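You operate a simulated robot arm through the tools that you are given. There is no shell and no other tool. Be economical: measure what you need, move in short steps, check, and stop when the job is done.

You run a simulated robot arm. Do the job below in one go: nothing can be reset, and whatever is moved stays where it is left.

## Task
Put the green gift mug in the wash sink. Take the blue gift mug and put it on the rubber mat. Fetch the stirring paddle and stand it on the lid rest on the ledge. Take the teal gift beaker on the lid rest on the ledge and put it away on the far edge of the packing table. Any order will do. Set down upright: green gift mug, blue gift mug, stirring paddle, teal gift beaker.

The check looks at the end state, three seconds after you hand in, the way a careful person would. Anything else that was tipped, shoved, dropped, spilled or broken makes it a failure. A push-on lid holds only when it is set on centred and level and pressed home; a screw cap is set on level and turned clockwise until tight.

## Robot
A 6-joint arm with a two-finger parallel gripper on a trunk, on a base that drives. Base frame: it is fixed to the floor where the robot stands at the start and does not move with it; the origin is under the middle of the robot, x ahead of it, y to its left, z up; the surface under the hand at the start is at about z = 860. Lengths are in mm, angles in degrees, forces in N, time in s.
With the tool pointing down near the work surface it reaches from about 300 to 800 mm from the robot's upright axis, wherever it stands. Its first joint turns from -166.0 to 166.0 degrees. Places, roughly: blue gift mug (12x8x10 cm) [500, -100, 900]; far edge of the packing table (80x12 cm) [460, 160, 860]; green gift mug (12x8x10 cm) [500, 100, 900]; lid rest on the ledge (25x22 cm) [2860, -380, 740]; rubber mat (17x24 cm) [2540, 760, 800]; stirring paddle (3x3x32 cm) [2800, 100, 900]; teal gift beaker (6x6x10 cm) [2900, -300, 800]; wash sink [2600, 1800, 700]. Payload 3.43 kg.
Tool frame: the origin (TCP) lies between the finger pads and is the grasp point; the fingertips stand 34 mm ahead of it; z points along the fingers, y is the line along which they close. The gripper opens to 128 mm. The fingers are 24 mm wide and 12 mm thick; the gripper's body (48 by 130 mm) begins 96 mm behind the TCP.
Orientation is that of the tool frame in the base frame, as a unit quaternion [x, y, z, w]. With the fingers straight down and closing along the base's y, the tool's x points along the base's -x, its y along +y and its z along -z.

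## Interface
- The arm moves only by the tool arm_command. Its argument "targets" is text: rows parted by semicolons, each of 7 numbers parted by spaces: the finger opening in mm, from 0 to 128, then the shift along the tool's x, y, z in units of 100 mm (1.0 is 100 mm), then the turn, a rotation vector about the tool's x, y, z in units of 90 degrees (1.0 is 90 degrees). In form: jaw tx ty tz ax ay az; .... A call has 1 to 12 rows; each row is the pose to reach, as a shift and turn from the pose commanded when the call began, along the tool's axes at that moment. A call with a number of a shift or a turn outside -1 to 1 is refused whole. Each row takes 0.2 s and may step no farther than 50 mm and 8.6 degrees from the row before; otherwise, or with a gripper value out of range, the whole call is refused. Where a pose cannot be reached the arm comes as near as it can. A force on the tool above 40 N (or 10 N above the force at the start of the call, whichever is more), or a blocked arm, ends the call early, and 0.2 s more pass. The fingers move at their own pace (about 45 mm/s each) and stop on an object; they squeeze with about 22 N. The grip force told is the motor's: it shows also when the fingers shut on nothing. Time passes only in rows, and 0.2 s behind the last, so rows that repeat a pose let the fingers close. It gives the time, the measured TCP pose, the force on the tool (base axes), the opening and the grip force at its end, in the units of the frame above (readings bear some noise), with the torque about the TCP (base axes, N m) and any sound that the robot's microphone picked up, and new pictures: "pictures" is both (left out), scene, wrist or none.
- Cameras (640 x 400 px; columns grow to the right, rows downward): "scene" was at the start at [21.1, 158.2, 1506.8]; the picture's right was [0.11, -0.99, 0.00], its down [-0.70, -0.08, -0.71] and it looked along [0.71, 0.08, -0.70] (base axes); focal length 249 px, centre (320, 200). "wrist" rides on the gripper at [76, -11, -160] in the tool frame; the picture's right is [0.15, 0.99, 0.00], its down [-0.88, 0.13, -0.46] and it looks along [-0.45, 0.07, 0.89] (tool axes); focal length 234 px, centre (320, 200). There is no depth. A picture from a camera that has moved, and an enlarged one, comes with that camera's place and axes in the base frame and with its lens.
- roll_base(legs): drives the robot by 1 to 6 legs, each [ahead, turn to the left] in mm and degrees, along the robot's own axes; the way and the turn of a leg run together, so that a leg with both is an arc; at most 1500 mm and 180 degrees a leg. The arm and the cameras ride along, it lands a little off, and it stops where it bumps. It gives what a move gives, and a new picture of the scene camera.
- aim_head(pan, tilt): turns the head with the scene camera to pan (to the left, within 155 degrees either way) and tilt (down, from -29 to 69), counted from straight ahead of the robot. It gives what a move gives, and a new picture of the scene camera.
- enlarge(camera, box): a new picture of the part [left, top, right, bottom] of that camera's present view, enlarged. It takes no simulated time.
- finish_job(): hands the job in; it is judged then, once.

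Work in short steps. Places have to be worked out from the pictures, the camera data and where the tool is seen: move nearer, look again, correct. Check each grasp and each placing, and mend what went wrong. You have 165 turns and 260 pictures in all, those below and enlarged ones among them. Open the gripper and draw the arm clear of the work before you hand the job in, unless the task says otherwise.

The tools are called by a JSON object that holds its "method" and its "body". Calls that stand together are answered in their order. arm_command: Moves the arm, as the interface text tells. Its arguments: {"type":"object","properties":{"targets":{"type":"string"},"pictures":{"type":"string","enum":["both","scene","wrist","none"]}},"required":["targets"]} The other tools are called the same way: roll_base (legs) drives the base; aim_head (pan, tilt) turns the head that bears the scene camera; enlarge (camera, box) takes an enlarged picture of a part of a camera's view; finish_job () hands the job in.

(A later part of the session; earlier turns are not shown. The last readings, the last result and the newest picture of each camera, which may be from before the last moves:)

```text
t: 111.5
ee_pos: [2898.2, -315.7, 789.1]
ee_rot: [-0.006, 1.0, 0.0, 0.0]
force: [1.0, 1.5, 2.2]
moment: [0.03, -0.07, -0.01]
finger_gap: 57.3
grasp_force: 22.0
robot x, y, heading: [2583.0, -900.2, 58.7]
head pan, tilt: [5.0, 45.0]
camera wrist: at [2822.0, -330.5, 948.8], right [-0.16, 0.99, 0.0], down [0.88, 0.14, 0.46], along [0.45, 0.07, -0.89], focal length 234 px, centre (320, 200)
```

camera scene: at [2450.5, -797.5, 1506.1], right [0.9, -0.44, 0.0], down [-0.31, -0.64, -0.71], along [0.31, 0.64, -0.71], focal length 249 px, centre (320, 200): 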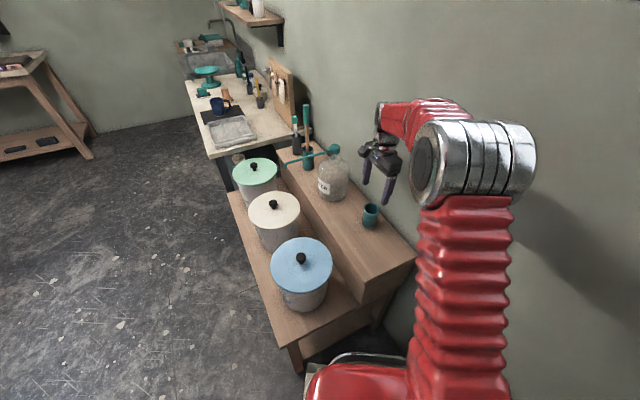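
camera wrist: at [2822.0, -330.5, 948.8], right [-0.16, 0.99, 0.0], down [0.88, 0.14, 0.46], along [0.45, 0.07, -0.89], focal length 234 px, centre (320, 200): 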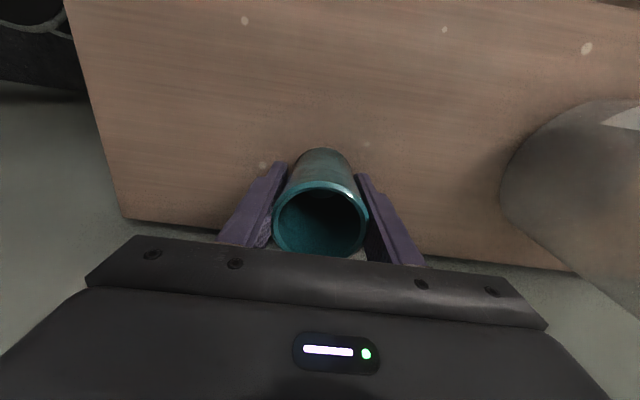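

Gripped at 57 mm. I lift and retrace toward the robot.

{"method": "arm_command", "body": {"targets": "40 0 0 -0.2 0 0 0;40 0 0 -0.6 0 0 0;40 0 0 -1 0 0 0", "pictures": "none"}}

{"method": "arm_command", "body": {"targets": "40 0.1 -0.1 -0.45 0 0 0;40 0.4 -0.3 -0.8 0 0 0;40 0.7 -0.6 -1 0 0 0;40 0.9 -0.9 -1 0 0 0", "pictures": "scene"}}

{"method": "arm_command", "body": {"targets": "40 0.3 -0.3 -0.2 0 0 0;40 0.6 -0.6 -0.5 0 0 0;40 0.9 -0.9 -0.7 0 0 0", "pictures": "none"}}

{"method": "arm_command", "body": {"targets": "40 0.2 -0.3 -0.2 0 0 0;40 0.4 -0.6 -0.4 0 0 0", "pictures": "scene"}}

```text
t: 112.2
ee_pos: [2899.5, -316.9, 888.4]
ee_rot: [-0.006, 1.0, -0.001, 0.0]
force: [0.0, 0.5, -2.3]
moment: [-0.02, 0.04, 0.0]
finger_gap: 57.0
grasp_force: 21.7
robot x, y, heading: [2584.5, -903.7, 59.0]
head pan, tilt: [5.0, 45.0]
```

```text
refused: row 2 steps farther than a row can; nothing moved
```

```text
refused: row 2 steps farther than a row can; nothing moved
```

```text
t: 112.8
ee_pos: [2860.1, -375.3, 930.7]
ee_rot: [-0.005, 1.0, -0.001, 0.0]
force: [0.0, -0.1, -2.7]
moment: [-0.02, 0.0, 0.01]
finger_gap: 57.2
grasp_force: 22.1
robot x, y, heading: [2579.8, -903.9, 59.3]
head pan, tilt: [5.0, 45.0]
camera scene: at [2450.7, -797.1, 1506.0], right [0.9, -0.44, 0.0], down [-0.31, -0.64, -0.71], along [0.31, 0.64, -0.71], focal length 249 px, centre (320, 200)
```

scene: 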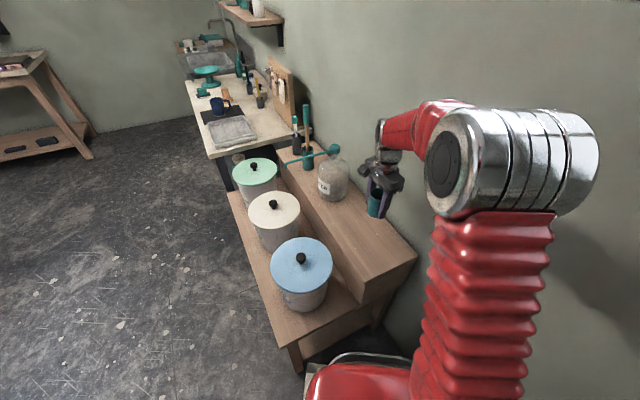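

Two moves were refused, but no harm. I continue up and back with smaller steps.

{"method": "arm_command", "body": {"targets": "40 0.2 -0.1 -0.4 0 0 0;40 0.4 -0.3 -0.75 0 0 0;40 0.7 -0.5 -1 0 0 0;40 1 -0.8 -1 0 0 0", "pictures": "none"}}

{"method": "arm_command", "body": {"targets": "40 0.3 -0.2 -0.2 0 0 0;40 0.6 -0.5 -0.4 0 0 0;40 1 -0.8 -0.4 0 0 0;40 1 -0.8 -0.8 0 0 0", "pictures": "scene"}}

```text
t: 113.8
ee_pos: [2760.9, -459.4, 1028.4]
ee_rot: [-0.006, 1.0, -0.001, -0.001]
force: [-0.2, -0.7, -2.9]
moment: [-0.04, -0.02, 0.03]
finger_gap: 57.1
grasp_force: 21.3
robot x, y, heading: [2581.3, -897.7, 59.1]
head pan, tilt: [5.0, 45.0]
```

```text
t: 114.8
ee_pos: [2661.9, -540.2, 1109.0]
ee_rot: [-0.005, 1.0, 0.0, 0.0]
force: [0.2, 0.2, -2.3]
moment: [-0.04, -0.01, 0.03]
finger_gap: 56.7
grasp_force: 22.4
robot x, y, heading: [2581.1, -900.5, 58.7]
head pan, tilt: [5.0, 45.0]
camera scene: at [2450.4, -797.7, 1506.1], right [0.9, -0.44, 0.0], down [-0.31, -0.64, -0.71], along [0.31, 0.64, -0.71], focal length 249 px, centre (320, 200)
```

scene: 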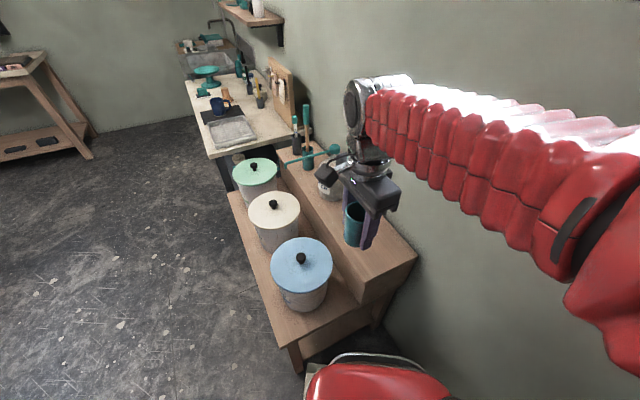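

Beaker is held well at z 1109. I back out from the corner and drive around the table's right side toward the start spot.

{"method": "roll_base", "body": {"legs": [[-280, 0], [0, 117]]}}

{"method": "aim_head", "body": {"pan": 20, "tilt": 25}}

```text
t: 124.3
ee_pos: [2075.9, -1225.3, 1107.9]
ee_rot: [0.852, -0.523, 0.001, 0.0]
force: [0.2, 0.6, -1.7]
moment: [-0.04, -0.01, 0.0]
finger_gap: 56.7
grasp_force: 22.1
robot x, y, heading: [2438.5, -1098.7, 175.2]
head pan, tilt: [5.0, 45.0]
camera scene: at [2402.9, -1258.2, 1506.1], right [0.0, 1.0, 0.0], down [0.71, 0.0, -0.71], along [-0.71, 0.0, -0.71], focal length 249 px, centre (320, 200)
```

scene: 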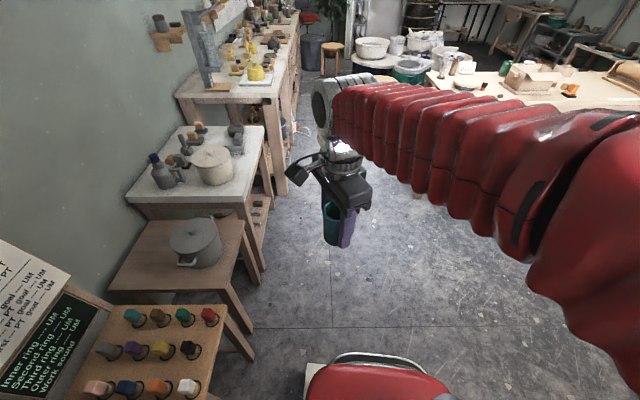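

```text
t: 125.2
ee_pos: [2076.6, -1223.6, 1108.8]
ee_rot: [0.852, -0.524, 0.0, 0.0]
force: [0.2, 0.2, -1.9]
moment: [-0.01, 0.05, -0.03]
finger_gap: 56.8
grasp_force: 21.8
robot x, y, heading: [2437.6, -1097.5, 175.2]
head pan, tilt: [20.0, 25.0]
camera scene: at [2395.2, -1282.0, 1536.6], right [-0.26, 0.97, 0.0], down [0.41, 0.11, -0.91], along [-0.88, -0.23, -0.42], focal length 249 px, centre (320, 200)
```

scene: 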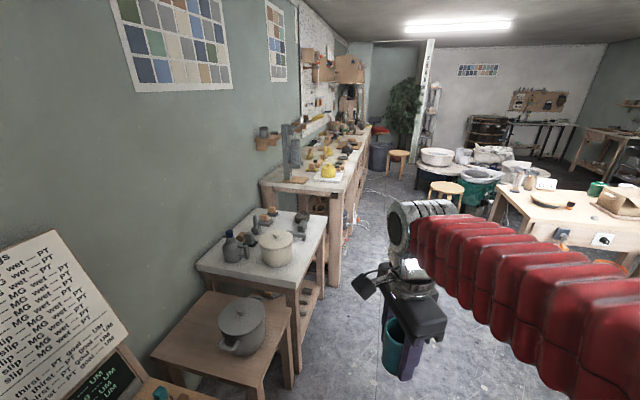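

The aisle is clear (a stool stands at about (-520, -575)). I drive along it to about (60, -960).

{"method": "roll_base", "body": {"legs": [[1200, 1.5], [1180, 0]]}}

```text
t: 140.4
ee_pos: [-288.3, -1087.5, 1109.7]
ee_rot: [0.859, -0.512, 0.001, -0.001]
force: [-0.5, -0.1, -1.7]
moment: [0.01, 0.0, 0.04]
finger_gap: 57.0
grasp_force: 22.2
robot x, y, heading: [72.9, -950.2, 176.6]
head pan, tilt: [20.0, 25.0]
camera scene: at [32.3, -1135.8, 1536.6], right [-0.29, 0.96, 0.0], down [0.41, 0.12, -0.91], along [-0.87, -0.26, -0.42], focal length 249 px, centre (320, 200)
```

scene: 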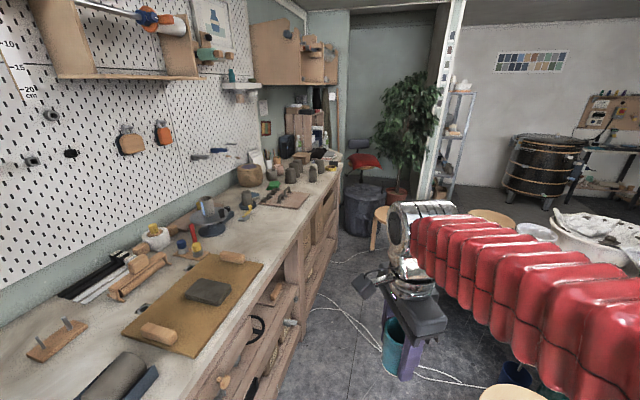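

Now at (73, -950). I turn and drive up along the table's start side to about y = 270.

{"method": "roll_base", "body": {"legs": [[0, -83.2], [1220, 0], [0, -93]]}}

{"method": "aim_head", "body": {"pan": 0, "tilt": 45}}

```text
t: 159.3
ee_pos: [327.4, 441.3, 1109.9]
ee_rot: [0.469, 0.883, -0.001, -0.001]
force: [0.2, -0.3, -1.9]
moment: [0.01, -0.02, -0.02]
finger_gap: 56.5
grasp_force: 21.6
robot x, y, heading: [-18.3, 302.5, 2.6]
head pan, tilt: [20.0, 25.0]
camera scene: at [-0.2, 491.7, 1536.6], right [0.39, -0.92, 0.0], down [-0.39, -0.16, -0.91], along [0.84, 0.35, -0.42], focal length 249 px, centre (320, 200)
```

scene: 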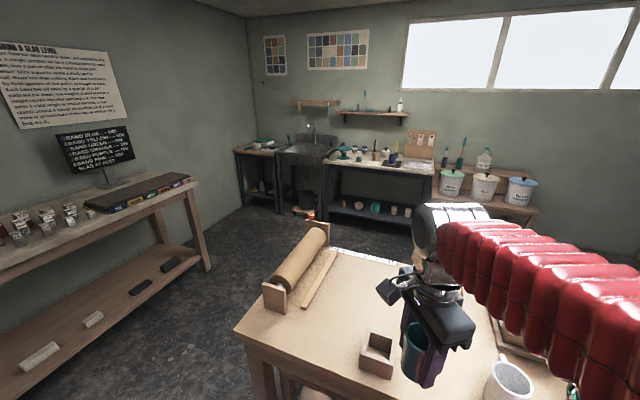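

```text
t: 160.1
ee_pos: [327.0, 442.8, 1108.2]
ee_rot: [0.468, 0.884, -0.001, 0.0]
force: [0.1, 0.3, -2.1]
moment: [0.04, 0.03, 0.0]
finger_gap: 56.8
grasp_force: 21.6
robot x, y, heading: [-19.2, 302.0, 2.7]
head pan, tilt: [0.0, 45.0]
camera scene: at [-4.2, 460.1, 1506.1], right [0.05, -1.0, 0.0], down [-0.71, -0.03, -0.71], along [0.71, 0.03, -0.71], focal length 249 px, centre (320, 200)
```

scene: 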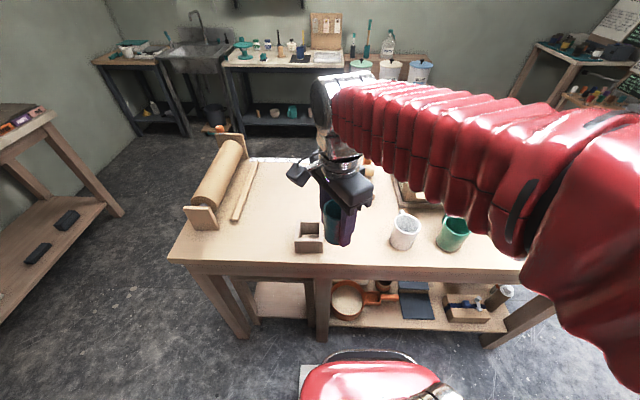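

Robot at (-19, 302); the free spot in the indicated strip between box (y≈510) and white mug (y≈243) is about (460, 360). I move the beaker above it (tool x = (-0.56, 0.83), y = (0.83, 0.56)).

{"method": "arm_command", "body": {"targets": "40 -0.37 0.15 0 0 0 0;40 -0.74 0.3 0 0 0 0", "pictures": "none"}}

{"method": "arm_command", "body": {"targets": "40 -0.37 0.15 0.2 0 0 0;40 -0.74 0.3 0.4 0 0 0;40 -0.74 0.3 0.8 0 0 0;40 -0.74 0.3 1 0 0 0", "pictures": "both"}}

```text
t: 160.7
ee_pos: [394.8, 397.4, 1109.4]
ee_rot: [0.467, 0.884, -0.001, -0.001]
force: [-0.6, -0.5, -1.9]
moment: [0.0, -0.02, 0.01]
finger_gap: 56.5
grasp_force: 22.3
robot x, y, heading: [-16.5, 302.7, 2.7]
head pan, tilt: [0.0, 45.0]
```

```text
t: 161.7
ee_pos: [459.7, 354.9, 1009.5]
ee_rot: [0.468, 0.884, 0.0, 0.0]
force: [-0.6, 0.5, -1.9]
moment: [0.01, 0.01, -0.01]
finger_gap: 56.4
grasp_force: 21.8
robot x, y, heading: [-19.9, 299.7, 2.7]
head pan, tilt: [0.0, 45.0]
camera scene: at [-4.1, 460.0, 1506.1], right [0.05, -1.0, 0.0], down [-0.71, -0.03, -0.71], along [0.71, 0.03, -0.71], focal length 249 px, centre (320, 200)
camera wrist: at [407.5, 409.3, 1169.2], right [0.74, 0.68, 0.0], down [0.6, -0.66, 0.46], along [0.31, -0.34, -0.89], focal length 234 px, centre (320, 200)
```

scene: 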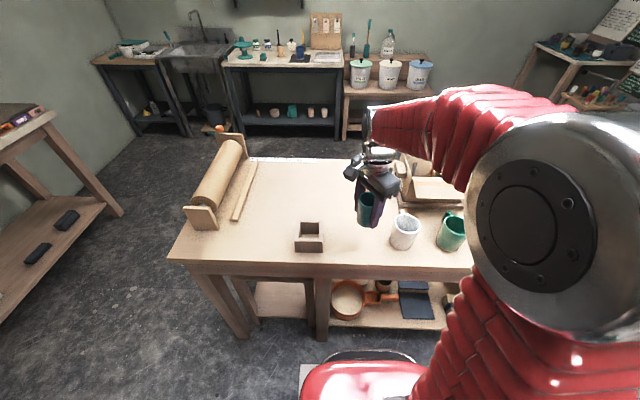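
wrist: 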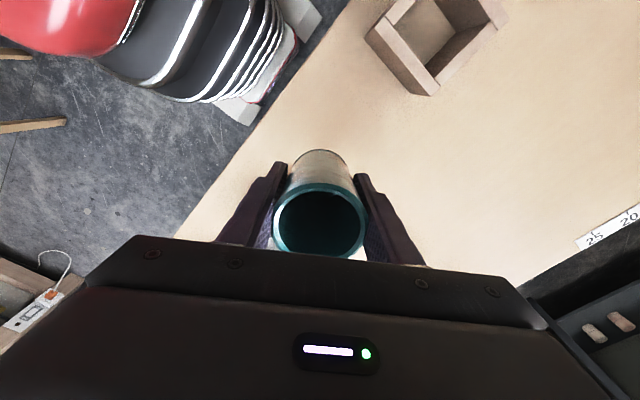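

Space is clear around. I lower the beaker until contact near z ≈ 909.

{"method": "arm_command", "body": {"targets": "40 0 0 0.4 0 0 0;40 0 0 0.8 0 0 0;40 0 0 0.92 0 0 0;40 0 0 0.96 0 0 0;40 0 0 0.98 0 0 0;40 0 0 1 0 0 0", "pictures": "none"}}

```text
t: 163.1
ee_pos: [460.5, 353.1, 910.0]
ee_rot: [0.469, 0.883, 0.0, 0.001]
force: [0.1, -0.3, -2.6]
moment: [0.0, -0.03, 0.0]
finger_gap: 56.5
grasp_force: 21.9
robot x, y, heading: [-18.1, 299.2, 2.7]
head pan, tilt: [0.0, 45.0]
```

No contact yet; I go on in 2 mm steps.

{"method": "arm_command", "body": {"targets": "40 0 0 0.02 0 0 0;40 0 0 0.04 0 0 0;40 0 0 0.06 0 0 0", "pictures": "none"}}

```text
t: 163.9
ee_pos: [459.6, 352.5, 905.0]
ee_rot: [0.469, 0.883, 0.001, 0.001]
force: [4.6, 0.5, 16.7]
moment: [-0.09, 0.15, 0.02]
finger_gap: 56.2
grasp_force: 21.9
robot x, y, heading: [-21.8, 301.2, 2.6]
head pan, tilt: [0.0, 45.0]
```

Contact at z ≈ 905. I release and rise.

{"method": "arm_command", "body": {"targets": "40 0 0 -0.01 0 0 0;60 0 0 -0.01 0 0 0;90 0 0 -0.01 0 0 0;90 0 0 -0.01 0 0 0;90 0 0 -0.01 0 0 0;90 0 0 -0.3 0 0 0;90 0 0 -0.65 0 0 0;90 0 0 -1 0 0 0", "pictures": "both"}}

```text
t: 165.7
ee_pos: [459.1, 354.5, 1006.9]
ee_rot: [0.469, 0.883, -0.001, 0.0]
force: [1.0, 1.0, 0.4]
moment: [0.03, 0.0, -0.03]
finger_gap: 90.1
grasp_force: 0.2
robot x, y, heading: [-17.4, 302.3, 2.8]
head pan, tilt: [0.0, 45.0]
camera scene: at [-4.0, 460.0, 1506.1], right [0.05, -1.0, 0.0], down [-0.71, -0.03, -0.71], along [0.71, 0.03, -0.71], focal length 249 px, centre (320, 200)
camera wrist: at [407.1, 409.4, 1166.2], right [0.74, 0.68, 0.0], down [0.6, -0.66, 0.46], along [0.31, -0.34, -0.89], focal length 234 px, centre (320, 200)
```

scene: 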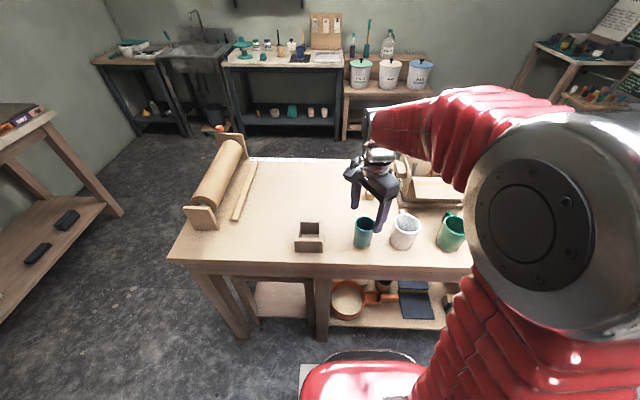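
wrist: 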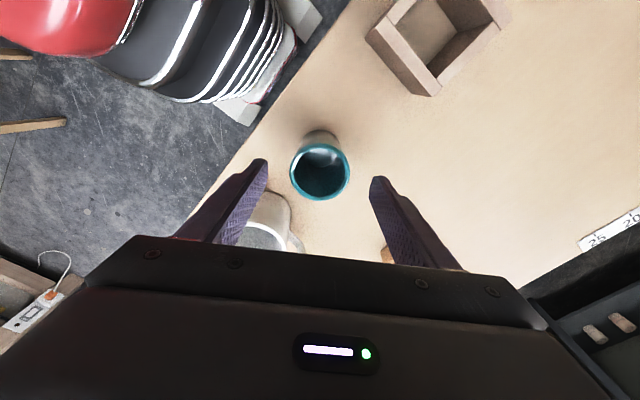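

Beaker stands. Next the green mug: I rise and turn the tool back to closing along y.

{"method": "arm_command", "body": {"targets": "90 0 0 -0.2 0 0 -0.09;90 0 0 -0.4 0 0 -0.18;90 0 0 -0.6 0 0 -0.27;90 0 0 -0.7 0 0 -0.36;90 0 0 -0.7 0 0 -0.45;90 0 0 -0.7 0 0 -0.54;90 0 0 -0.7 0 0 -0.622", "pictures": "none"}}

{"method": "arm_command", "body": {"targets": "100 0 -0.45 0 0 0 0;100 0 -0.9 0 0 0 0;100 0 -1 0 0 0 0", "pictures": "none"}}

{"method": "arm_command", "body": {"targets": "100 0 -0.45 0 0 0 0;100 0 -0.9 0 0 0 0;100 0 -1 0 0 0 0", "pictures": "wrist"}}

```text
t: 167.3
ee_pos: [459.3, 353.0, 1074.9]
ee_rot: [-0.002, 1.0, 0.0, 0.0]
force: [-0.2, -0.2, 0.1]
moment: [0.0, 0.01, -0.01]
finger_gap: 90.2
grasp_force: 0.0
robot x, y, heading: [-16.8, 302.7, 3.0]
head pan, tilt: [0.0, 45.0]
```

```text
t: 168.1
ee_pos: [459.0, 254.2, 1074.6]
ee_rot: [-0.003, 1.0, 0.0, 0.0]
force: [0.1, 0.3, -0.2]
moment: [-0.03, 0.01, -0.03]
finger_gap: 100.1
grasp_force: 0.0
robot x, y, heading: [-16.4, 304.0, 2.7]
head pan, tilt: [0.0, 45.0]
```

```text
t: 168.9
ee_pos: [458.9, 152.9, 1075.4]
ee_rot: [-0.002, 1.0, 0.0, -0.001]
force: [0.2, 0.3, -0.2]
moment: [-0.05, -0.01, 0.01]
finger_gap: 100.0
grasp_force: 0.2
robot x, y, heading: [-19.4, 303.4, 2.7]
head pan, tilt: [0.0, 45.0]
camera wrist: at [383.6, 140.2, 1235.3], right [-0.15, 0.99, 0.0], down [0.88, 0.13, 0.45], along [0.45, 0.07, -0.89], focal length 234 px, centre (320, 200)
```

wrist: 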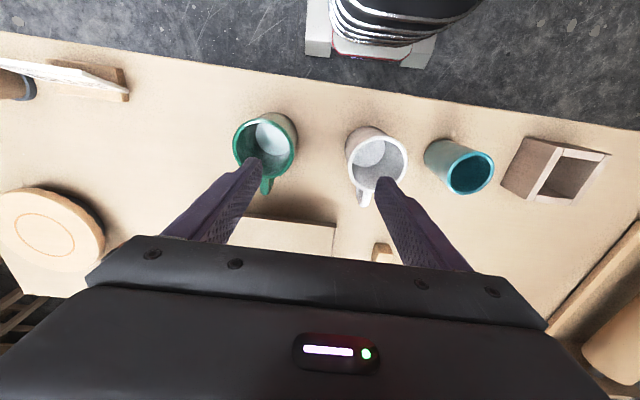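

Green mug centre ≈ (463, 87). I align over it and lower partway.

{"method": "arm_command", "body": {"targets": "100 0 -0.33 0 0 0 0;100 -0.05 -0.66 0 0 0 0;100 -0.05 -0.66 0.4 0 0 0;100 -0.05 -0.66 0.8 0 0 0", "pictures": "wrist"}}

```text
t: 169.9
ee_pos: [464.3, 87.4, 992.8]
ee_rot: [-0.001, 1.0, 0.0, -0.001]
force: [0.2, 0.8, -0.4]
moment: [0.0, 0.0, 0.01]
finger_gap: 99.7
grasp_force: 0.0
robot x, y, heading: [-17.7, 299.7, 2.6]
head pan, tilt: [0.0, 45.0]
camera wrist: at [388.6, 74.4, 1153.2], right [-0.15, 0.99, 0.0], down [0.88, 0.13, 0.46], along [0.45, 0.07, -0.89], focal length 234 px, centre (320, 200)
```

wrist: 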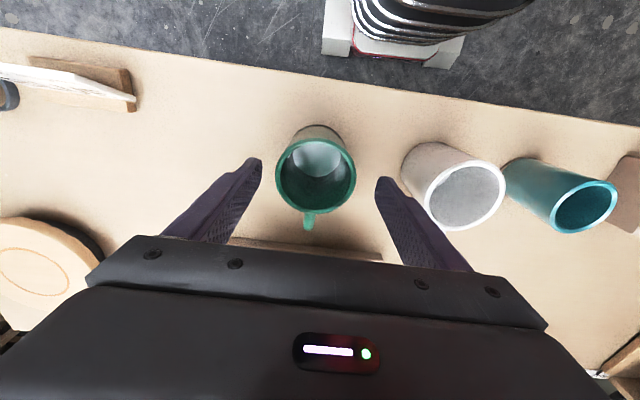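

Aligned. Descend and close.

{"method": "arm_command", "body": {"targets": "100 0 -0.03 0.4 0 0 0;100 0 -0.03 0.83 0 0 0;60 0 -0.03 0.83 0 0 0;60 0 -0.03 0.83 0 0 0;60 0 -0.03 0.83 0 0 0;60 0 -0.03 0.83 0 0 0;60 0 -0.03 0.6 0 0 0;60 0 -0.03 0.2 0 0 0;60 0 -0.03 -0.2 0 0 0", "pictures": "wrist"}}

```text
t: 171.9
ee_pos: [463.4, 85.7, 1013.6]
ee_rot: [-0.001, 1.0, 0.0, 0.0]
force: [-0.8, -0.1, -3.6]
moment: [-0.04, 0.04, -0.01]
finger_gap: 71.8
grasp_force: 21.9
robot x, y, heading: [-16.1, 304.1, 2.9]
head pan, tilt: [0.0, 45.0]
camera wrist: at [387.6, 72.3, 1175.5], right [-0.15, 0.99, 0.0], down [0.88, 0.13, 0.45], along [0.45, 0.07, -0.89], focal length 234 px, centre (320, 200)
```

wrist: 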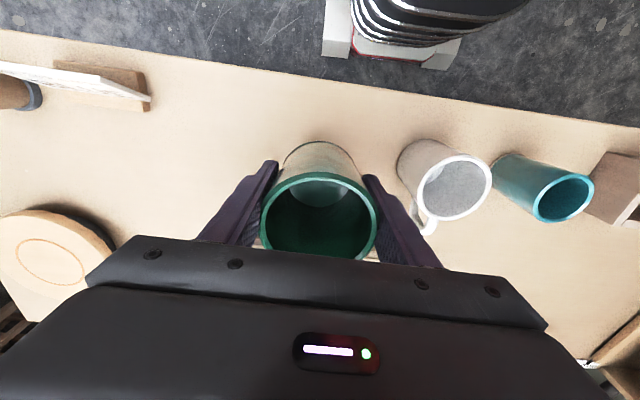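

Green mug is lifted. I raise and draw it in before driving.

{"method": "arm_command", "body": {"targets": "60 0 0 -0.45 0 0 0;60 0.2 0.2 -0.8 0 0 0;60 0.5 0.5 -0.95 0 0 0;60 0.8 0.8 -0.95 0 0 0;60 0.8 1 -0.95 0 0 0", "pictures": "none"}}

{"method": "roll_base", "body": {"legs": [[0, 87.5], [1160, 0], [0, -90]]}}

```text
t: 173.1
ee_pos: [385.3, 184.9, 1110.7]
ee_rot: [-0.001, 1.0, -0.001, -0.001]
force: [-0.6, 0.2, -3.4]
moment: [0.01, 0.05, 0.0]
finger_gap: 72.0
grasp_force: 21.3
robot x, y, heading: [-15.2, 302.0, 2.6]
head pan, tilt: [0.0, 45.0]
```

```text
t: 192.1
ee_pos: [343.0, 1371.3, 1109.6]
ee_rot: [-0.003, 1.0, 0.0, -0.001]
force: [-0.1, -0.6, -3.0]
moment: [0.0, 0.05, -0.02]
finger_gap: 71.5
grasp_force: 22.1
robot x, y, heading: [-64.7, 1535.6, 3.1]
head pan, tilt: [0.0, 45.0]
camera scene: at [-50.5, 1694.6, 1506.1], right [0.06, -1.0, 0.0], down [-0.71, -0.04, -0.71], along [0.71, 0.04, -0.71], focal length 249 px, centre (320, 200)
```

scene: 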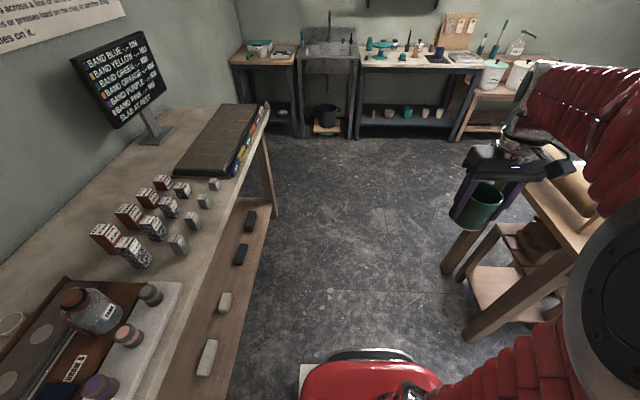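

At (-65, 1536). I head slightly right through the gap, then look at the sink.

{"method": "roll_base", "body": {"legs": [[0, -6], [1480, 0], [0, 30]]}}

```text
t: 204.3
ee_pos: [1849.7, 1488.8, 1110.2]
ee_rot: [-0.214, 0.977, 0.001, 0.0]
force: [0.5, -0.1, -2.8]
moment: [-0.01, 0.03, 0.02]
finger_gap: 71.9
grasp_force: 22.0
robot x, y, heading: [1419.7, 1457.3, 27.7]
head pan, tilt: [0.0, 45.0]
camera scene: at [1366.2, 1605.8, 1506.1], right [0.46, -0.89, 0.0], down [-0.63, -0.33, -0.71], along [0.63, 0.33, -0.71], focal length 249 px, centre (320, 200)
```

scene: 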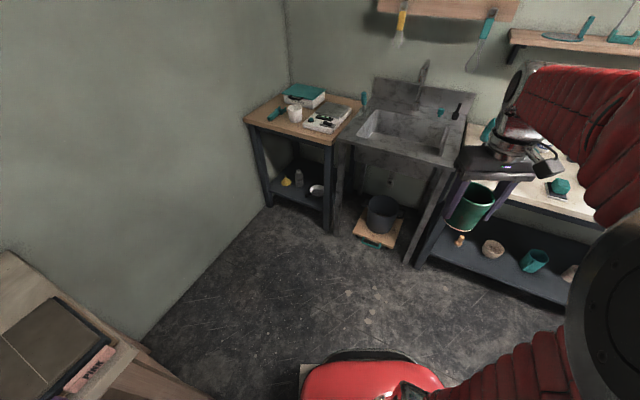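

The sink basin appears at about (2600, 1760). I drive up to it and square off.

{"method": "roll_base", "body": {"legs": [[600, 0], [0, -27.7]]}}

{"method": "aim_head", "body": {"pan": 0, "tilt": 45}}

```text
t: 210.6
ee_pos: [2346.3, 1556.0, 1110.2]
ee_rot: [0.032, 0.999, 0.0, -0.001]
force: [1.0, 0.3, -1.5]
moment: [-0.01, 0.09, -0.01]
finger_gap: 72.0
grasp_force: 22.0
robot x, y, heading: [1953.5, 1747.8, -0.4]
head pan, tilt: [0.0, 45.0]
camera scene: at [1975.3, 1903.3, 1506.1], right [-0.01, -1.0, 0.0], down [-0.71, 0.01, -0.71], along [0.71, -0.01, -0.71], focal length 249 px, centre (320, 200)
```

scene: 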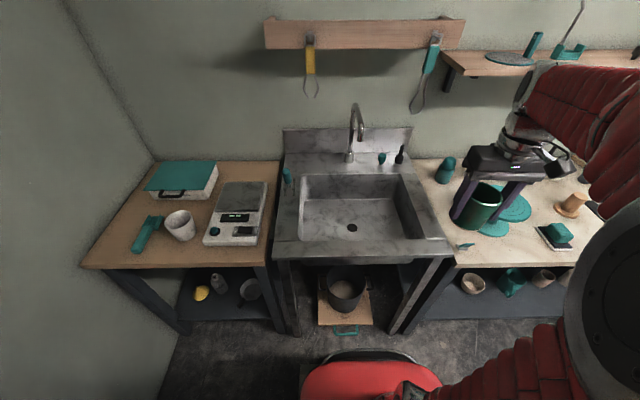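

```text
t: 211.2
ee_pos: [2346.0, 1556.5, 1111.0]
ee_rot: [0.032, 0.999, 0.0, 0.0]
force: [-0.1, -0.1, -2.3]
moment: [0.0, 0.07, 0.0]
finger_gap: 72.2
grasp_force: 21.7
robot x, y, heading: [1951.5, 1746.3, -0.7]
head pan, tilt: [0.0, 45.0]
camera scene: at [1975.3, 1903.3, 1506.1], right [-0.01, -1.0, 0.0], down [-0.71, 0.01, -0.71], along [0.71, -0.01, -0.71], focal length 249 px, centre (320, 200)
```

scene: 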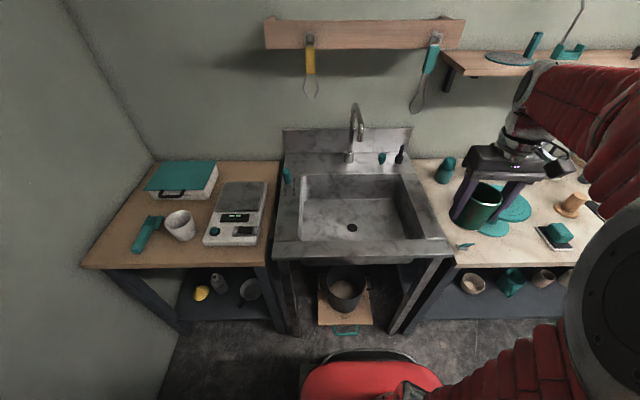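

Basin opening spans x 2448–2765, y 1565–1965, drain at (2622, 1762). I'll set the mug at about (2560, 1690), and move over it at height first.

{"method": "arm_command", "body": {"targets": "60 -0.35 0.25 0 0 0 0;60 -0.7 0.5 0 0 0 0;60 -1 0.75 0 0 0 0", "pictures": "none"}}

{"method": "arm_command", "body": {"targets": "60 -0.35 0.25 0.1 0 0 0;60 -0.7 0.5 0.3 0 0 0;60 -1.0 0.72 0.5 0 0 0;60 -1 0.72 0.9 0 0 0", "pictures": "both"}}

```text
t: 212.0
ee_pos: [2449.8, 1626.2, 1108.7]
ee_rot: [0.033, 0.999, 0.0, -0.001]
force: [-0.3, 0.4, -2.7]
moment: [-0.03, -0.02, 0.0]
finger_gap: 72.2
grasp_force: 21.7
robot x, y, heading: [1949.6, 1746.4, -0.6]
head pan, tilt: [0.0, 45.0]
```

```text
t: 213.0
ee_pos: [2555.2, 1689.7, 1018.8]
ee_rot: [0.032, 0.999, 0.001, 0.001]
force: [-0.4, -0.3, -2.2]
moment: [0.0, 0.02, 0.0]
finger_gap: 71.9
grasp_force: 22.0
robot x, y, heading: [1948.6, 1747.0, -0.6]
head pan, tilt: [0.0, 45.0]
camera scene: at [1975.5, 1903.3, 1506.1], right [-0.01, -1.0, 0.0], down [-0.71, 0.01, -0.71], along [0.71, -0.01, -0.71], focal length 249 px, centre (320, 200)
camera wrist: at [2478.6, 1682.2, 1178.8], right [-0.08, 1.0, 0.0], down [0.89, 0.07, 0.46], along [0.45, 0.04, -0.89], focal length 234 px, centre (320, 200)
```

scene: 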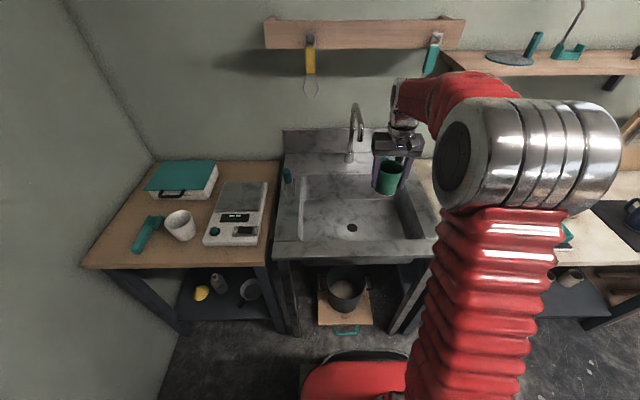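
wrist: 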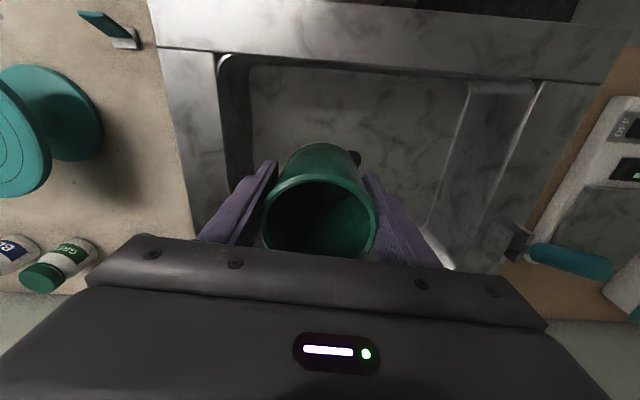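

The basin walls are near vertical and there is room. I lower into the basin.

{"method": "arm_command", "body": {"targets": "60 0 0 0.4 0 0 0;60 0 0 0.8 0 0 0;60 0 0 1 0 0 0", "pictures": "none"}}

{"method": "arm_command", "body": {"targets": "60 0 0 0.35 0 0 0;60 0 0 0.7 0 0 0;60 0 0 0.9 0 0 0;60 0 0 1 0 0 0", "pictures": "both"}}

```text
t: 213.8
ee_pos: [2555.8, 1691.0, 918.4]
ee_rot: [0.032, 0.999, 0.0, 0.0]
force: [0.1, 0.5, -3.1]
moment: [0.0, 0.04, -0.02]
finger_gap: 72.1
grasp_force: 21.9
robot x, y, heading: [1953.0, 1745.2, -0.4]
head pan, tilt: [0.0, 45.0]
```

```text
t: 214.8
ee_pos: [2556.7, 1690.3, 820.1]
ee_rot: [0.032, 0.999, -0.001, 0.0]
force: [-0.9, -0.9, -2.8]
moment: [-0.01, 0.05, -0.01]
finger_gap: 71.9
grasp_force: 22.0
robot x, y, heading: [1952.2, 1750.2, -0.5]
head pan, tilt: [0.0, 45.0]
camera scene: at [1975.7, 1903.3, 1506.1], right [-0.01, -1.0, 0.0], down [-0.71, 0.01, -0.71], along [0.71, -0.01, -0.71], focal length 249 px, centre (320, 200)
camera wrist: at [2479.8, 1682.2, 979.5], right [-0.08, 1.0, 0.0], down [0.89, 0.07, 0.45], along [0.45, 0.04, -0.89], focal length 234 px, centre (320, 200)
```

scene: 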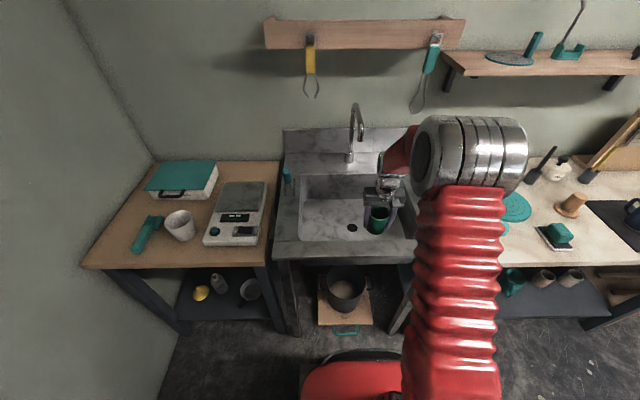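
wrist: 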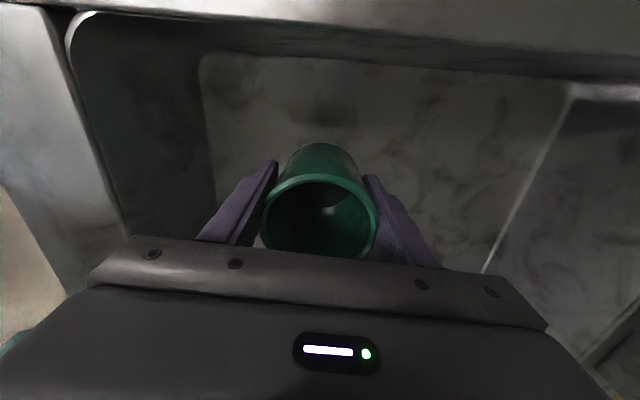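

Still clear. I go down in smaller steps expecting the floor near TCP z ≈ 750.

{"method": "arm_command", "body": {"targets": "60 0 0 0.3 0 0 0;60 0 0 0.5 0 0 0;60 0 0 0.58 0 0 0;60 0 0 0.63 0 0 0;60 0 0 0.66 0 0 0;60 0 0 0.69 0 0 0;60 0 0 0.72 0 0 0", "pictures": "none"}}

```text
t: 216.4
ee_pos: [2555.3, 1690.3, 748.6]
ee_rot: [0.032, 0.999, 0.0, -0.002]
force: [-0.2, -0.8, -2.9]
moment: [-0.02, 0.04, 0.0]
finger_gap: 71.8
grasp_force: 22.2
robot x, y, heading: [1952.2, 1743.7, -0.4]
head pan, tilt: [0.0, 45.0]
```

No contact at 748.6; I keep feeling in 3 mm steps.

{"method": "arm_command", "body": {"targets": "60 0 0 0.03 0 0 0;60 0 0 0.06 0 0 0;60 0 0 0.09 0 0 0;60 0 0 0.12 0 0 0", "pictures": "none"}}

```text
t: 217.4
ee_pos: [2555.3, 1691.2, 738.0]
ee_rot: [0.032, 0.999, 0.0, 0.001]
force: [1.7, 6.2, 16.1]
moment: [-0.19, 0.01, -0.01]
finger_gap: 72.1
grasp_force: 21.8
robot x, y, heading: [1953.3, 1747.4, -0.3]
head pan, tilt: [0.0, 45.0]
```

Contact at z 738. I ease up, open, and rise straight.

{"method": "arm_command", "body": {"targets": "60 0 0 -0.01 0 0 0;74 0 0 -0.01 0 0 0;96 0 0 -0.01 0 0 0;96 0 0 -0.01 0 0 0;96 0 0 -0.01 0 0 0;96 0 0 -0.3 0 0 0;96 0 0 -0.65 0 0 0;96 0 0 -1 0 0 0", "pictures": "wrist"}}

```text
t: 219.2
ee_pos: [2554.7, 1691.3, 837.7]
ee_rot: [0.032, 0.999, 0.0, -0.001]
force: [0.2, 0.4, -0.1]
moment: [-0.01, 0.01, 0.0]
finger_gap: 95.8
grasp_force: 0.1
robot x, y, heading: [1955.0, 1746.0, -0.7]
head pan, tilt: [0.0, 45.0]
camera wrist: at [2479.0, 1682.5, 997.6], right [-0.08, 1.0, 0.0], down [0.89, 0.07, 0.45], along [0.45, 0.04, -0.89], focal length 234 px, centre (320, 200)
```

wrist: 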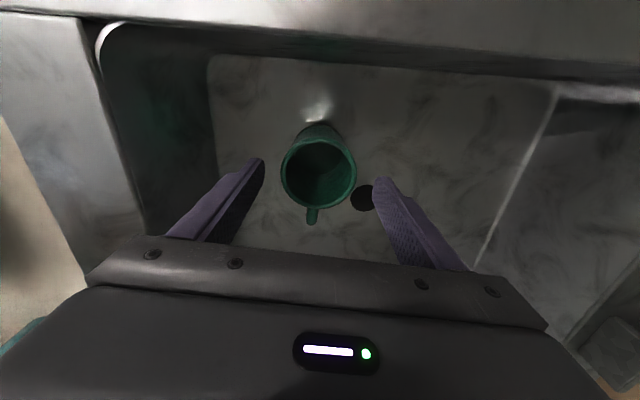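

Green mug stands upright in the sink. I rise, retract, then drive to face the paddle.

{"method": "arm_command", "body": {"targets": "96 0 0 -0.4 0 0 0;96 0 0 -0.8 0 0 0;96 0 0 -1 0 0 0", "pictures": "none"}}

{"method": "arm_command", "body": {"targets": "96 0 0 -0.4 0 0 0;96 0 0 -0.8 0 0 0;96 0.3 0 -1 0 0 0;96 0.7 0 -1 0 0 0;96 1 0 -1 0 0 0", "pictures": "none"}}

{"method": "arm_command", "body": {"targets": "96 0.4 0 -0.2 0 0 0;96 0.8 0 -0.4 0 0 0;96 1 0 -0.4 0 0 0", "pictures": "none"}}

{"method": "roll_base", "body": {"legs": [[0, -92], [1500, 0], [200, 0], [0, 90]]}}

```text
t: 220.0
ee_pos: [2555.3, 1689.7, 938.1]
ee_rot: [0.032, 0.999, 0.0, -0.001]
force: [0.5, 0.6, 0.0]
moment: [0.01, 0.02, 0.01]
finger_gap: 96.0
grasp_force: 0.0
robot x, y, heading: [1951.4, 1746.6, -0.5]
head pan, tilt: [0.0, 45.0]
```

```text
t: 221.2
ee_pos: [2454.8, 1697.3, 1036.0]
ee_rot: [0.033, 0.999, 0.0, -0.001]
force: [0.4, 0.4, 0.7]
moment: [-0.03, 0.02, -0.01]
finger_gap: 96.2
grasp_force: 0.1
robot x, y, heading: [1953.5, 1746.7, -0.3]
head pan, tilt: [0.0, 45.0]
```

```text
t: 222.0
ee_pos: [2355.0, 1703.5, 1076.0]
ee_rot: [0.033, 0.999, 0.001, -0.001]
force: [0.7, -0.3, -0.2]
moment: [0.03, -0.01, -0.01]
finger_gap: 95.7
grasp_force: 0.1
robot x, y, heading: [1951.4, 1747.6, -0.4]
head pan, tilt: [0.0, 45.0]
```

```text
t: 244.6
ee_pos: [2250.6, -30.4, 1076.4]
ee_rot: [0.063, 0.998, 0.0, 0.0]
force: [-0.7, -1.5, -0.3]
moment: [0.0, -0.04, 0.02]
finger_gap: 96.0
grasp_force: 0.1
robot x, y, heading: [1849.0, 0.5, -3.8]
head pan, tilt: [0.0, 45.0]
camera scene: at [1881.1, 156.4, 1506.1], right [-0.07, -1.0, 0.0], down [-0.71, 0.05, -0.71], along [0.7, -0.05, -0.71], focal length 249 px, centre (320, 200)
```

scene: 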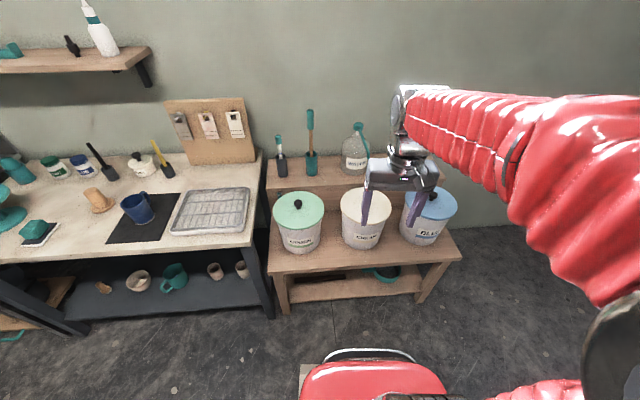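

{"method": "enlarge", "body": {"camera": "scene", "box": [250, 90, 450, 270]}}

```text
2.22 times, centred on (350, 180) of scene
camera zoom: at [1881.1, 156.4, 1506.1], right [-0.07, -1.0, 0.0], down [-0.71, 0.05, -0.71], along [0.7, -0.05, -0.71], focal length 553 px, centre (253, 244)
```

zoom: 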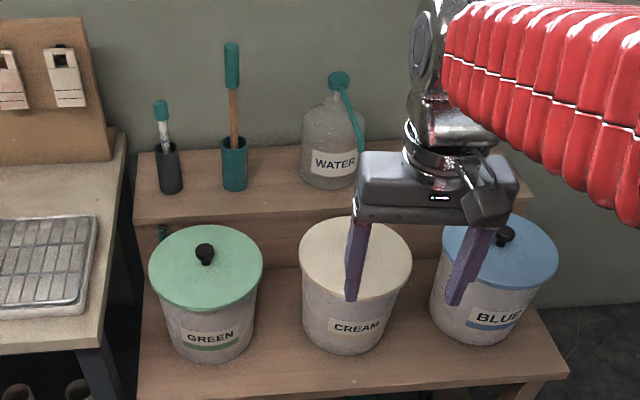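

The paddle (wooden shaft, teal grip) stands in a teal cup on the ledge. I drive nearer, to about (2080, 30), keeping the base short of the bin bench (front x≈2460).

{"method": "roll_base", "body": {"legs": [[0, 11], [225, 0], [0, -7]]}}

{"method": "aim_head", "body": {"pan": 5, "tilt": 35}}

{"method": "arm_command", "body": {"targets": "96 0 0 0 0 0 0", "pictures": "wrist"}}

```text
t: 248.2
ee_pos: [2475.6, 21.8, 1076.0]
ee_rot: [0.03, 1.0, 0.0, -0.002]
force: [-0.9, 1.1, 0.3]
moment: [0.0, 0.0, 0.01]
finger_gap: 96.2
grasp_force: 0.0
robot x, y, heading: [2071.3, 27.9, -0.2]
head pan, tilt: [0.0, 45.0]
camera scene: at [2093.1, 189.7, 1506.1], right [-0.01, -1.0, 0.0], down [-0.71, 0.0, -0.71], along [0.71, 0.0, -0.71], focal length 249 px, centre (320, 200)
```

scene: 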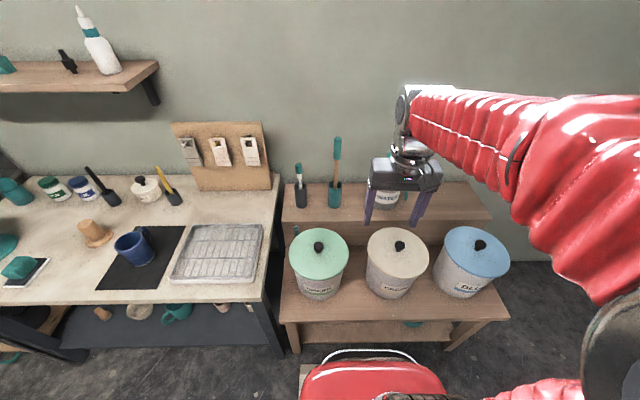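

```text
t: 249.0
ee_pos: [2474.4, 22.6, 1076.7]
ee_rot: [0.03, 1.0, 0.0, 0.0]
force: [-0.4, 0.1, -0.4]
moment: [0.06, 0.01, -0.03]
finger_gap: 95.9
grasp_force: 0.2
robot x, y, heading: [2073.3, 34.2, -0.2]
head pan, tilt: [5.0, 35.0]
camera scene: at [2099.5, 197.3, 1520.8], right [0.08, -1.0, 0.0], down [-0.57, -0.05, -0.82], along [0.82, 0.07, -0.57], focal length 249 px, centre (320, 200)
```

scene: 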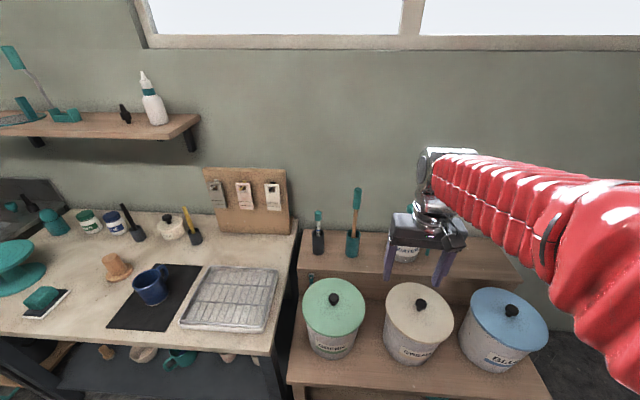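

```text
t: 249.4
ee_pos: [2474.0, 22.4, 1076.7]
ee_rot: [0.029, 1.0, 0.0, -0.001]
force: [0.1, 0.2, 0.9]
moment: [0.01, 0.03, 0.02]
finger_gap: 96.0
grasp_force: 0.0
robot x, y, heading: [2073.1, 33.9, -0.1]
head pan, tilt: [5.0, 35.0]
camera wrist: at [2397.7, 14.3, 1237.6], right [-0.09, 1.0, 0.0], down [0.89, 0.08, 0.45], along [0.45, 0.04, -0.89], focal length 234 px, centre (320, 200)
```

wrist: 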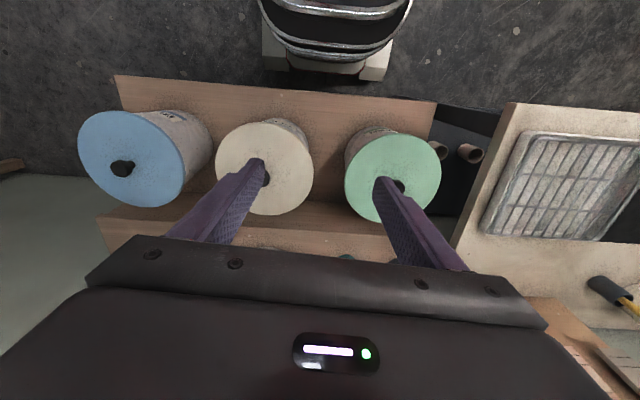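

I enlarge the paddle for its exact shape and tilt.

{"method": "enlarge", "body": {"camera": "scene", "box": [296, 175, 416, 265]}}

```text
4.44 times, centred on (356, 220) of scene
camera zoom: at [2099.6, 197.3, 1520.9], right [0.08, -1.0, 0.0], down [-0.57, -0.05, -0.82], along [0.82, 0.07, -0.57], focal length 1106 px, centre (160, 111)
```

zoom: 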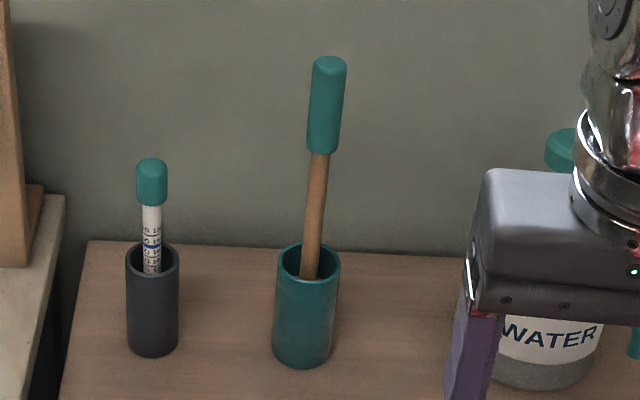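

The paddle is nearly vertical in its cup, grip at about (2836, 125), z 995–1060. I raise and extend the hand toward it.

{"method": "arm_command", "body": {"targets": "80 -0.3 0.1 -0.3 0 0 0;80 -0.6 0.2 -0.6 0 0 0;80 -0.95 0.35 -0.7 0 0 0", "pictures": "none"}}

{"method": "arm_command", "body": {"targets": "80 -0.45 0.15 0 0 0 0;80 -0.9 0.3 0 0 0 0", "pictures": "both"}}

```text
t: 250.2
ee_pos: [2572.0, 52.6, 1146.6]
ee_rot: [0.029, 1.0, 0.0, 0.0]
force: [-0.8, -0.2, 0.7]
moment: [-0.01, -0.02, -0.01]
finger_gap: 79.9
grasp_force: 0.1
robot x, y, heading: [2071.9, 37.3, -0.3]
head pan, tilt: [5.0, 35.0]
```

```text
t: 250.8
ee_pos: [2661.0, 76.0, 1149.8]
ee_rot: [0.03, 1.0, 0.0, 0.001]
force: [0.4, -0.4, 0.1]
moment: [-0.02, -0.05, 0.01]
finger_gap: 80.1
grasp_force: 0.0
robot x, y, heading: [2068.2, 31.1, -0.3]
head pan, tilt: [5.0, 35.0]
camera scene: at [2099.3, 197.4, 1520.9], right [0.08, -1.0, 0.0], down [-0.57, -0.05, -0.82], along [0.82, 0.07, -0.57], focal length 249 px, centre (320, 200)
camera wrist: at [2584.8, 69.2, 1309.0], right [-0.09, 1.0, 0.0], down [0.89, 0.08, 0.46], along [0.45, 0.04, -0.89], focal length 234 px, centre (320, 200)
```

scene: 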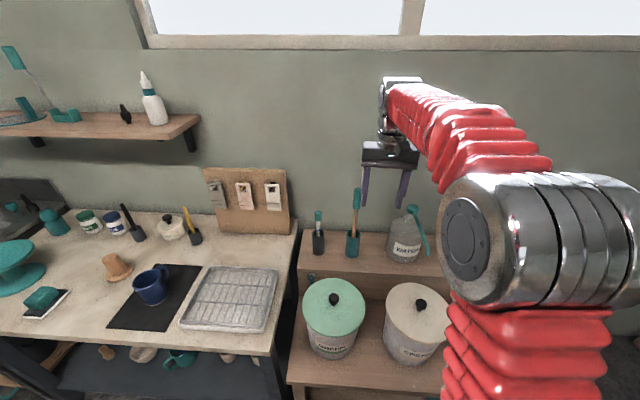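
wrist: 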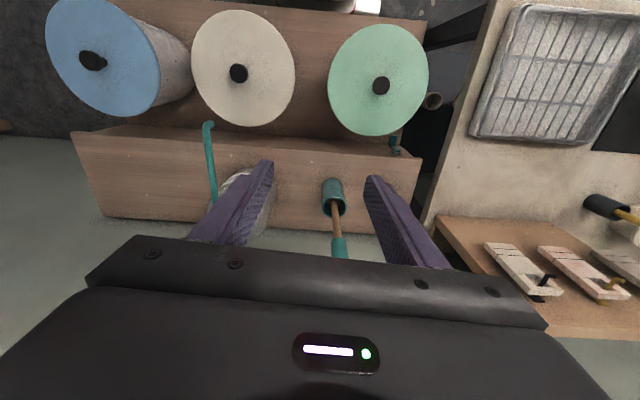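

Paddle is at about (2818, 121). I continue until above it.

{"method": "arm_command", "body": {"targets": "80 -0.4 0.14 0 0 0 0;80 -0.8 0.28 0 0 0 0;80 -1 0.36 0 0 0 0", "pictures": "wrist"}}

```text
t: 251.6
ee_pos: [2765.7, 105.7, 1148.3]
ee_rot: [0.03, 1.0, 0.0, 0.0]
force: [0.4, -0.8, 0.2]
moment: [-0.01, 0.02, 0.03]
finger_gap: 80.0
grasp_force: 0.1
robot x, y, heading: [2073.8, 33.9, -0.4]
head pan, tilt: [5.0, 35.0]
camera wrist: at [2688.7, 98.3, 1308.6], right [-0.09, 1.0, 0.0], down [0.89, 0.08, 0.46], along [0.45, 0.04, -0.89], focal length 234 px, centre (320, 200)
```

wrist: 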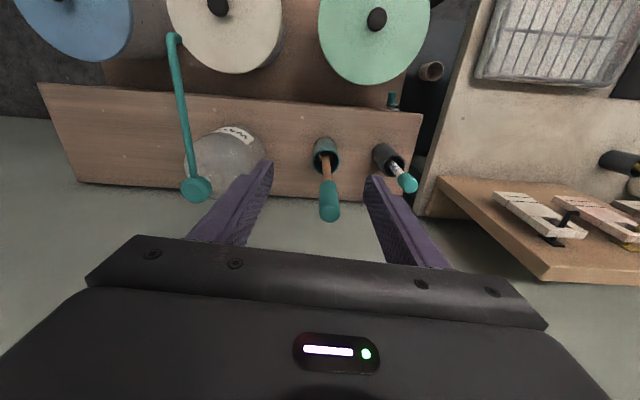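

Grip top ≈ (2828, 122). I align over it.

{"method": "arm_command", "body": {"targets": "80 -0.3 0.09 0 0 0 0;80 -0.58 0.17 0 0 0 0;80 -0.58 0.17 0 0 0 0", "pictures": "both"}}

```text
t: 252.4
ee_pos: [2799.3, 116.4, 1138.5]
ee_rot: [0.029, 1.0, 0.0, -0.001]
force: [0.3, -0.1, 0.2]
moment: [-0.01, 0.0, -0.02]
finger_gap: 80.0
grasp_force: 0.0
out of reach, approached as far as the arm can: row 2, 3
robot x, y, heading: [2070.7, 33.1, -0.1]
head pan, tilt: [5.0, 35.0]
camera scene: at [2100.0, 197.4, 1520.9], right [0.08, -1.0, 0.0], down [-0.57, -0.05, -0.82], along [0.82, 0.07, -0.57], focal length 249 px, centre (320, 200)
camera wrist: at [2723.1, 108.2, 1299.2], right [-0.09, 1.0, 0.0], down [0.89, 0.08, 0.45], along [0.45, 0.04, -0.89], focal length 234 px, centre (320, 200)
```

scene: 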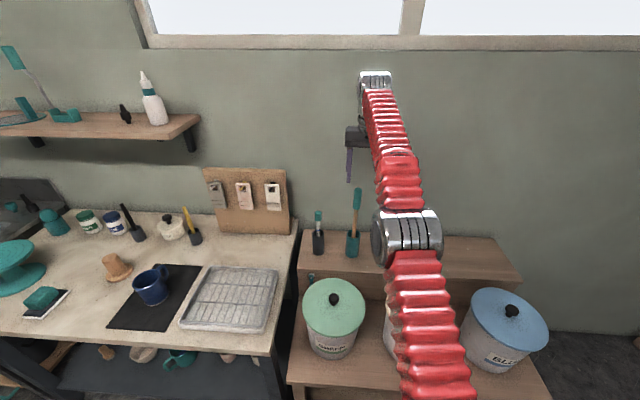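
wrist: 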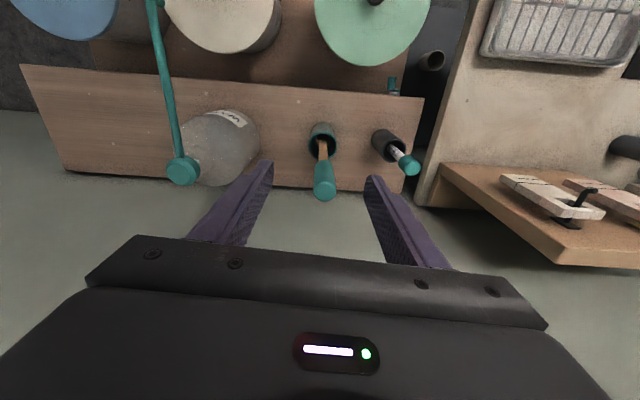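

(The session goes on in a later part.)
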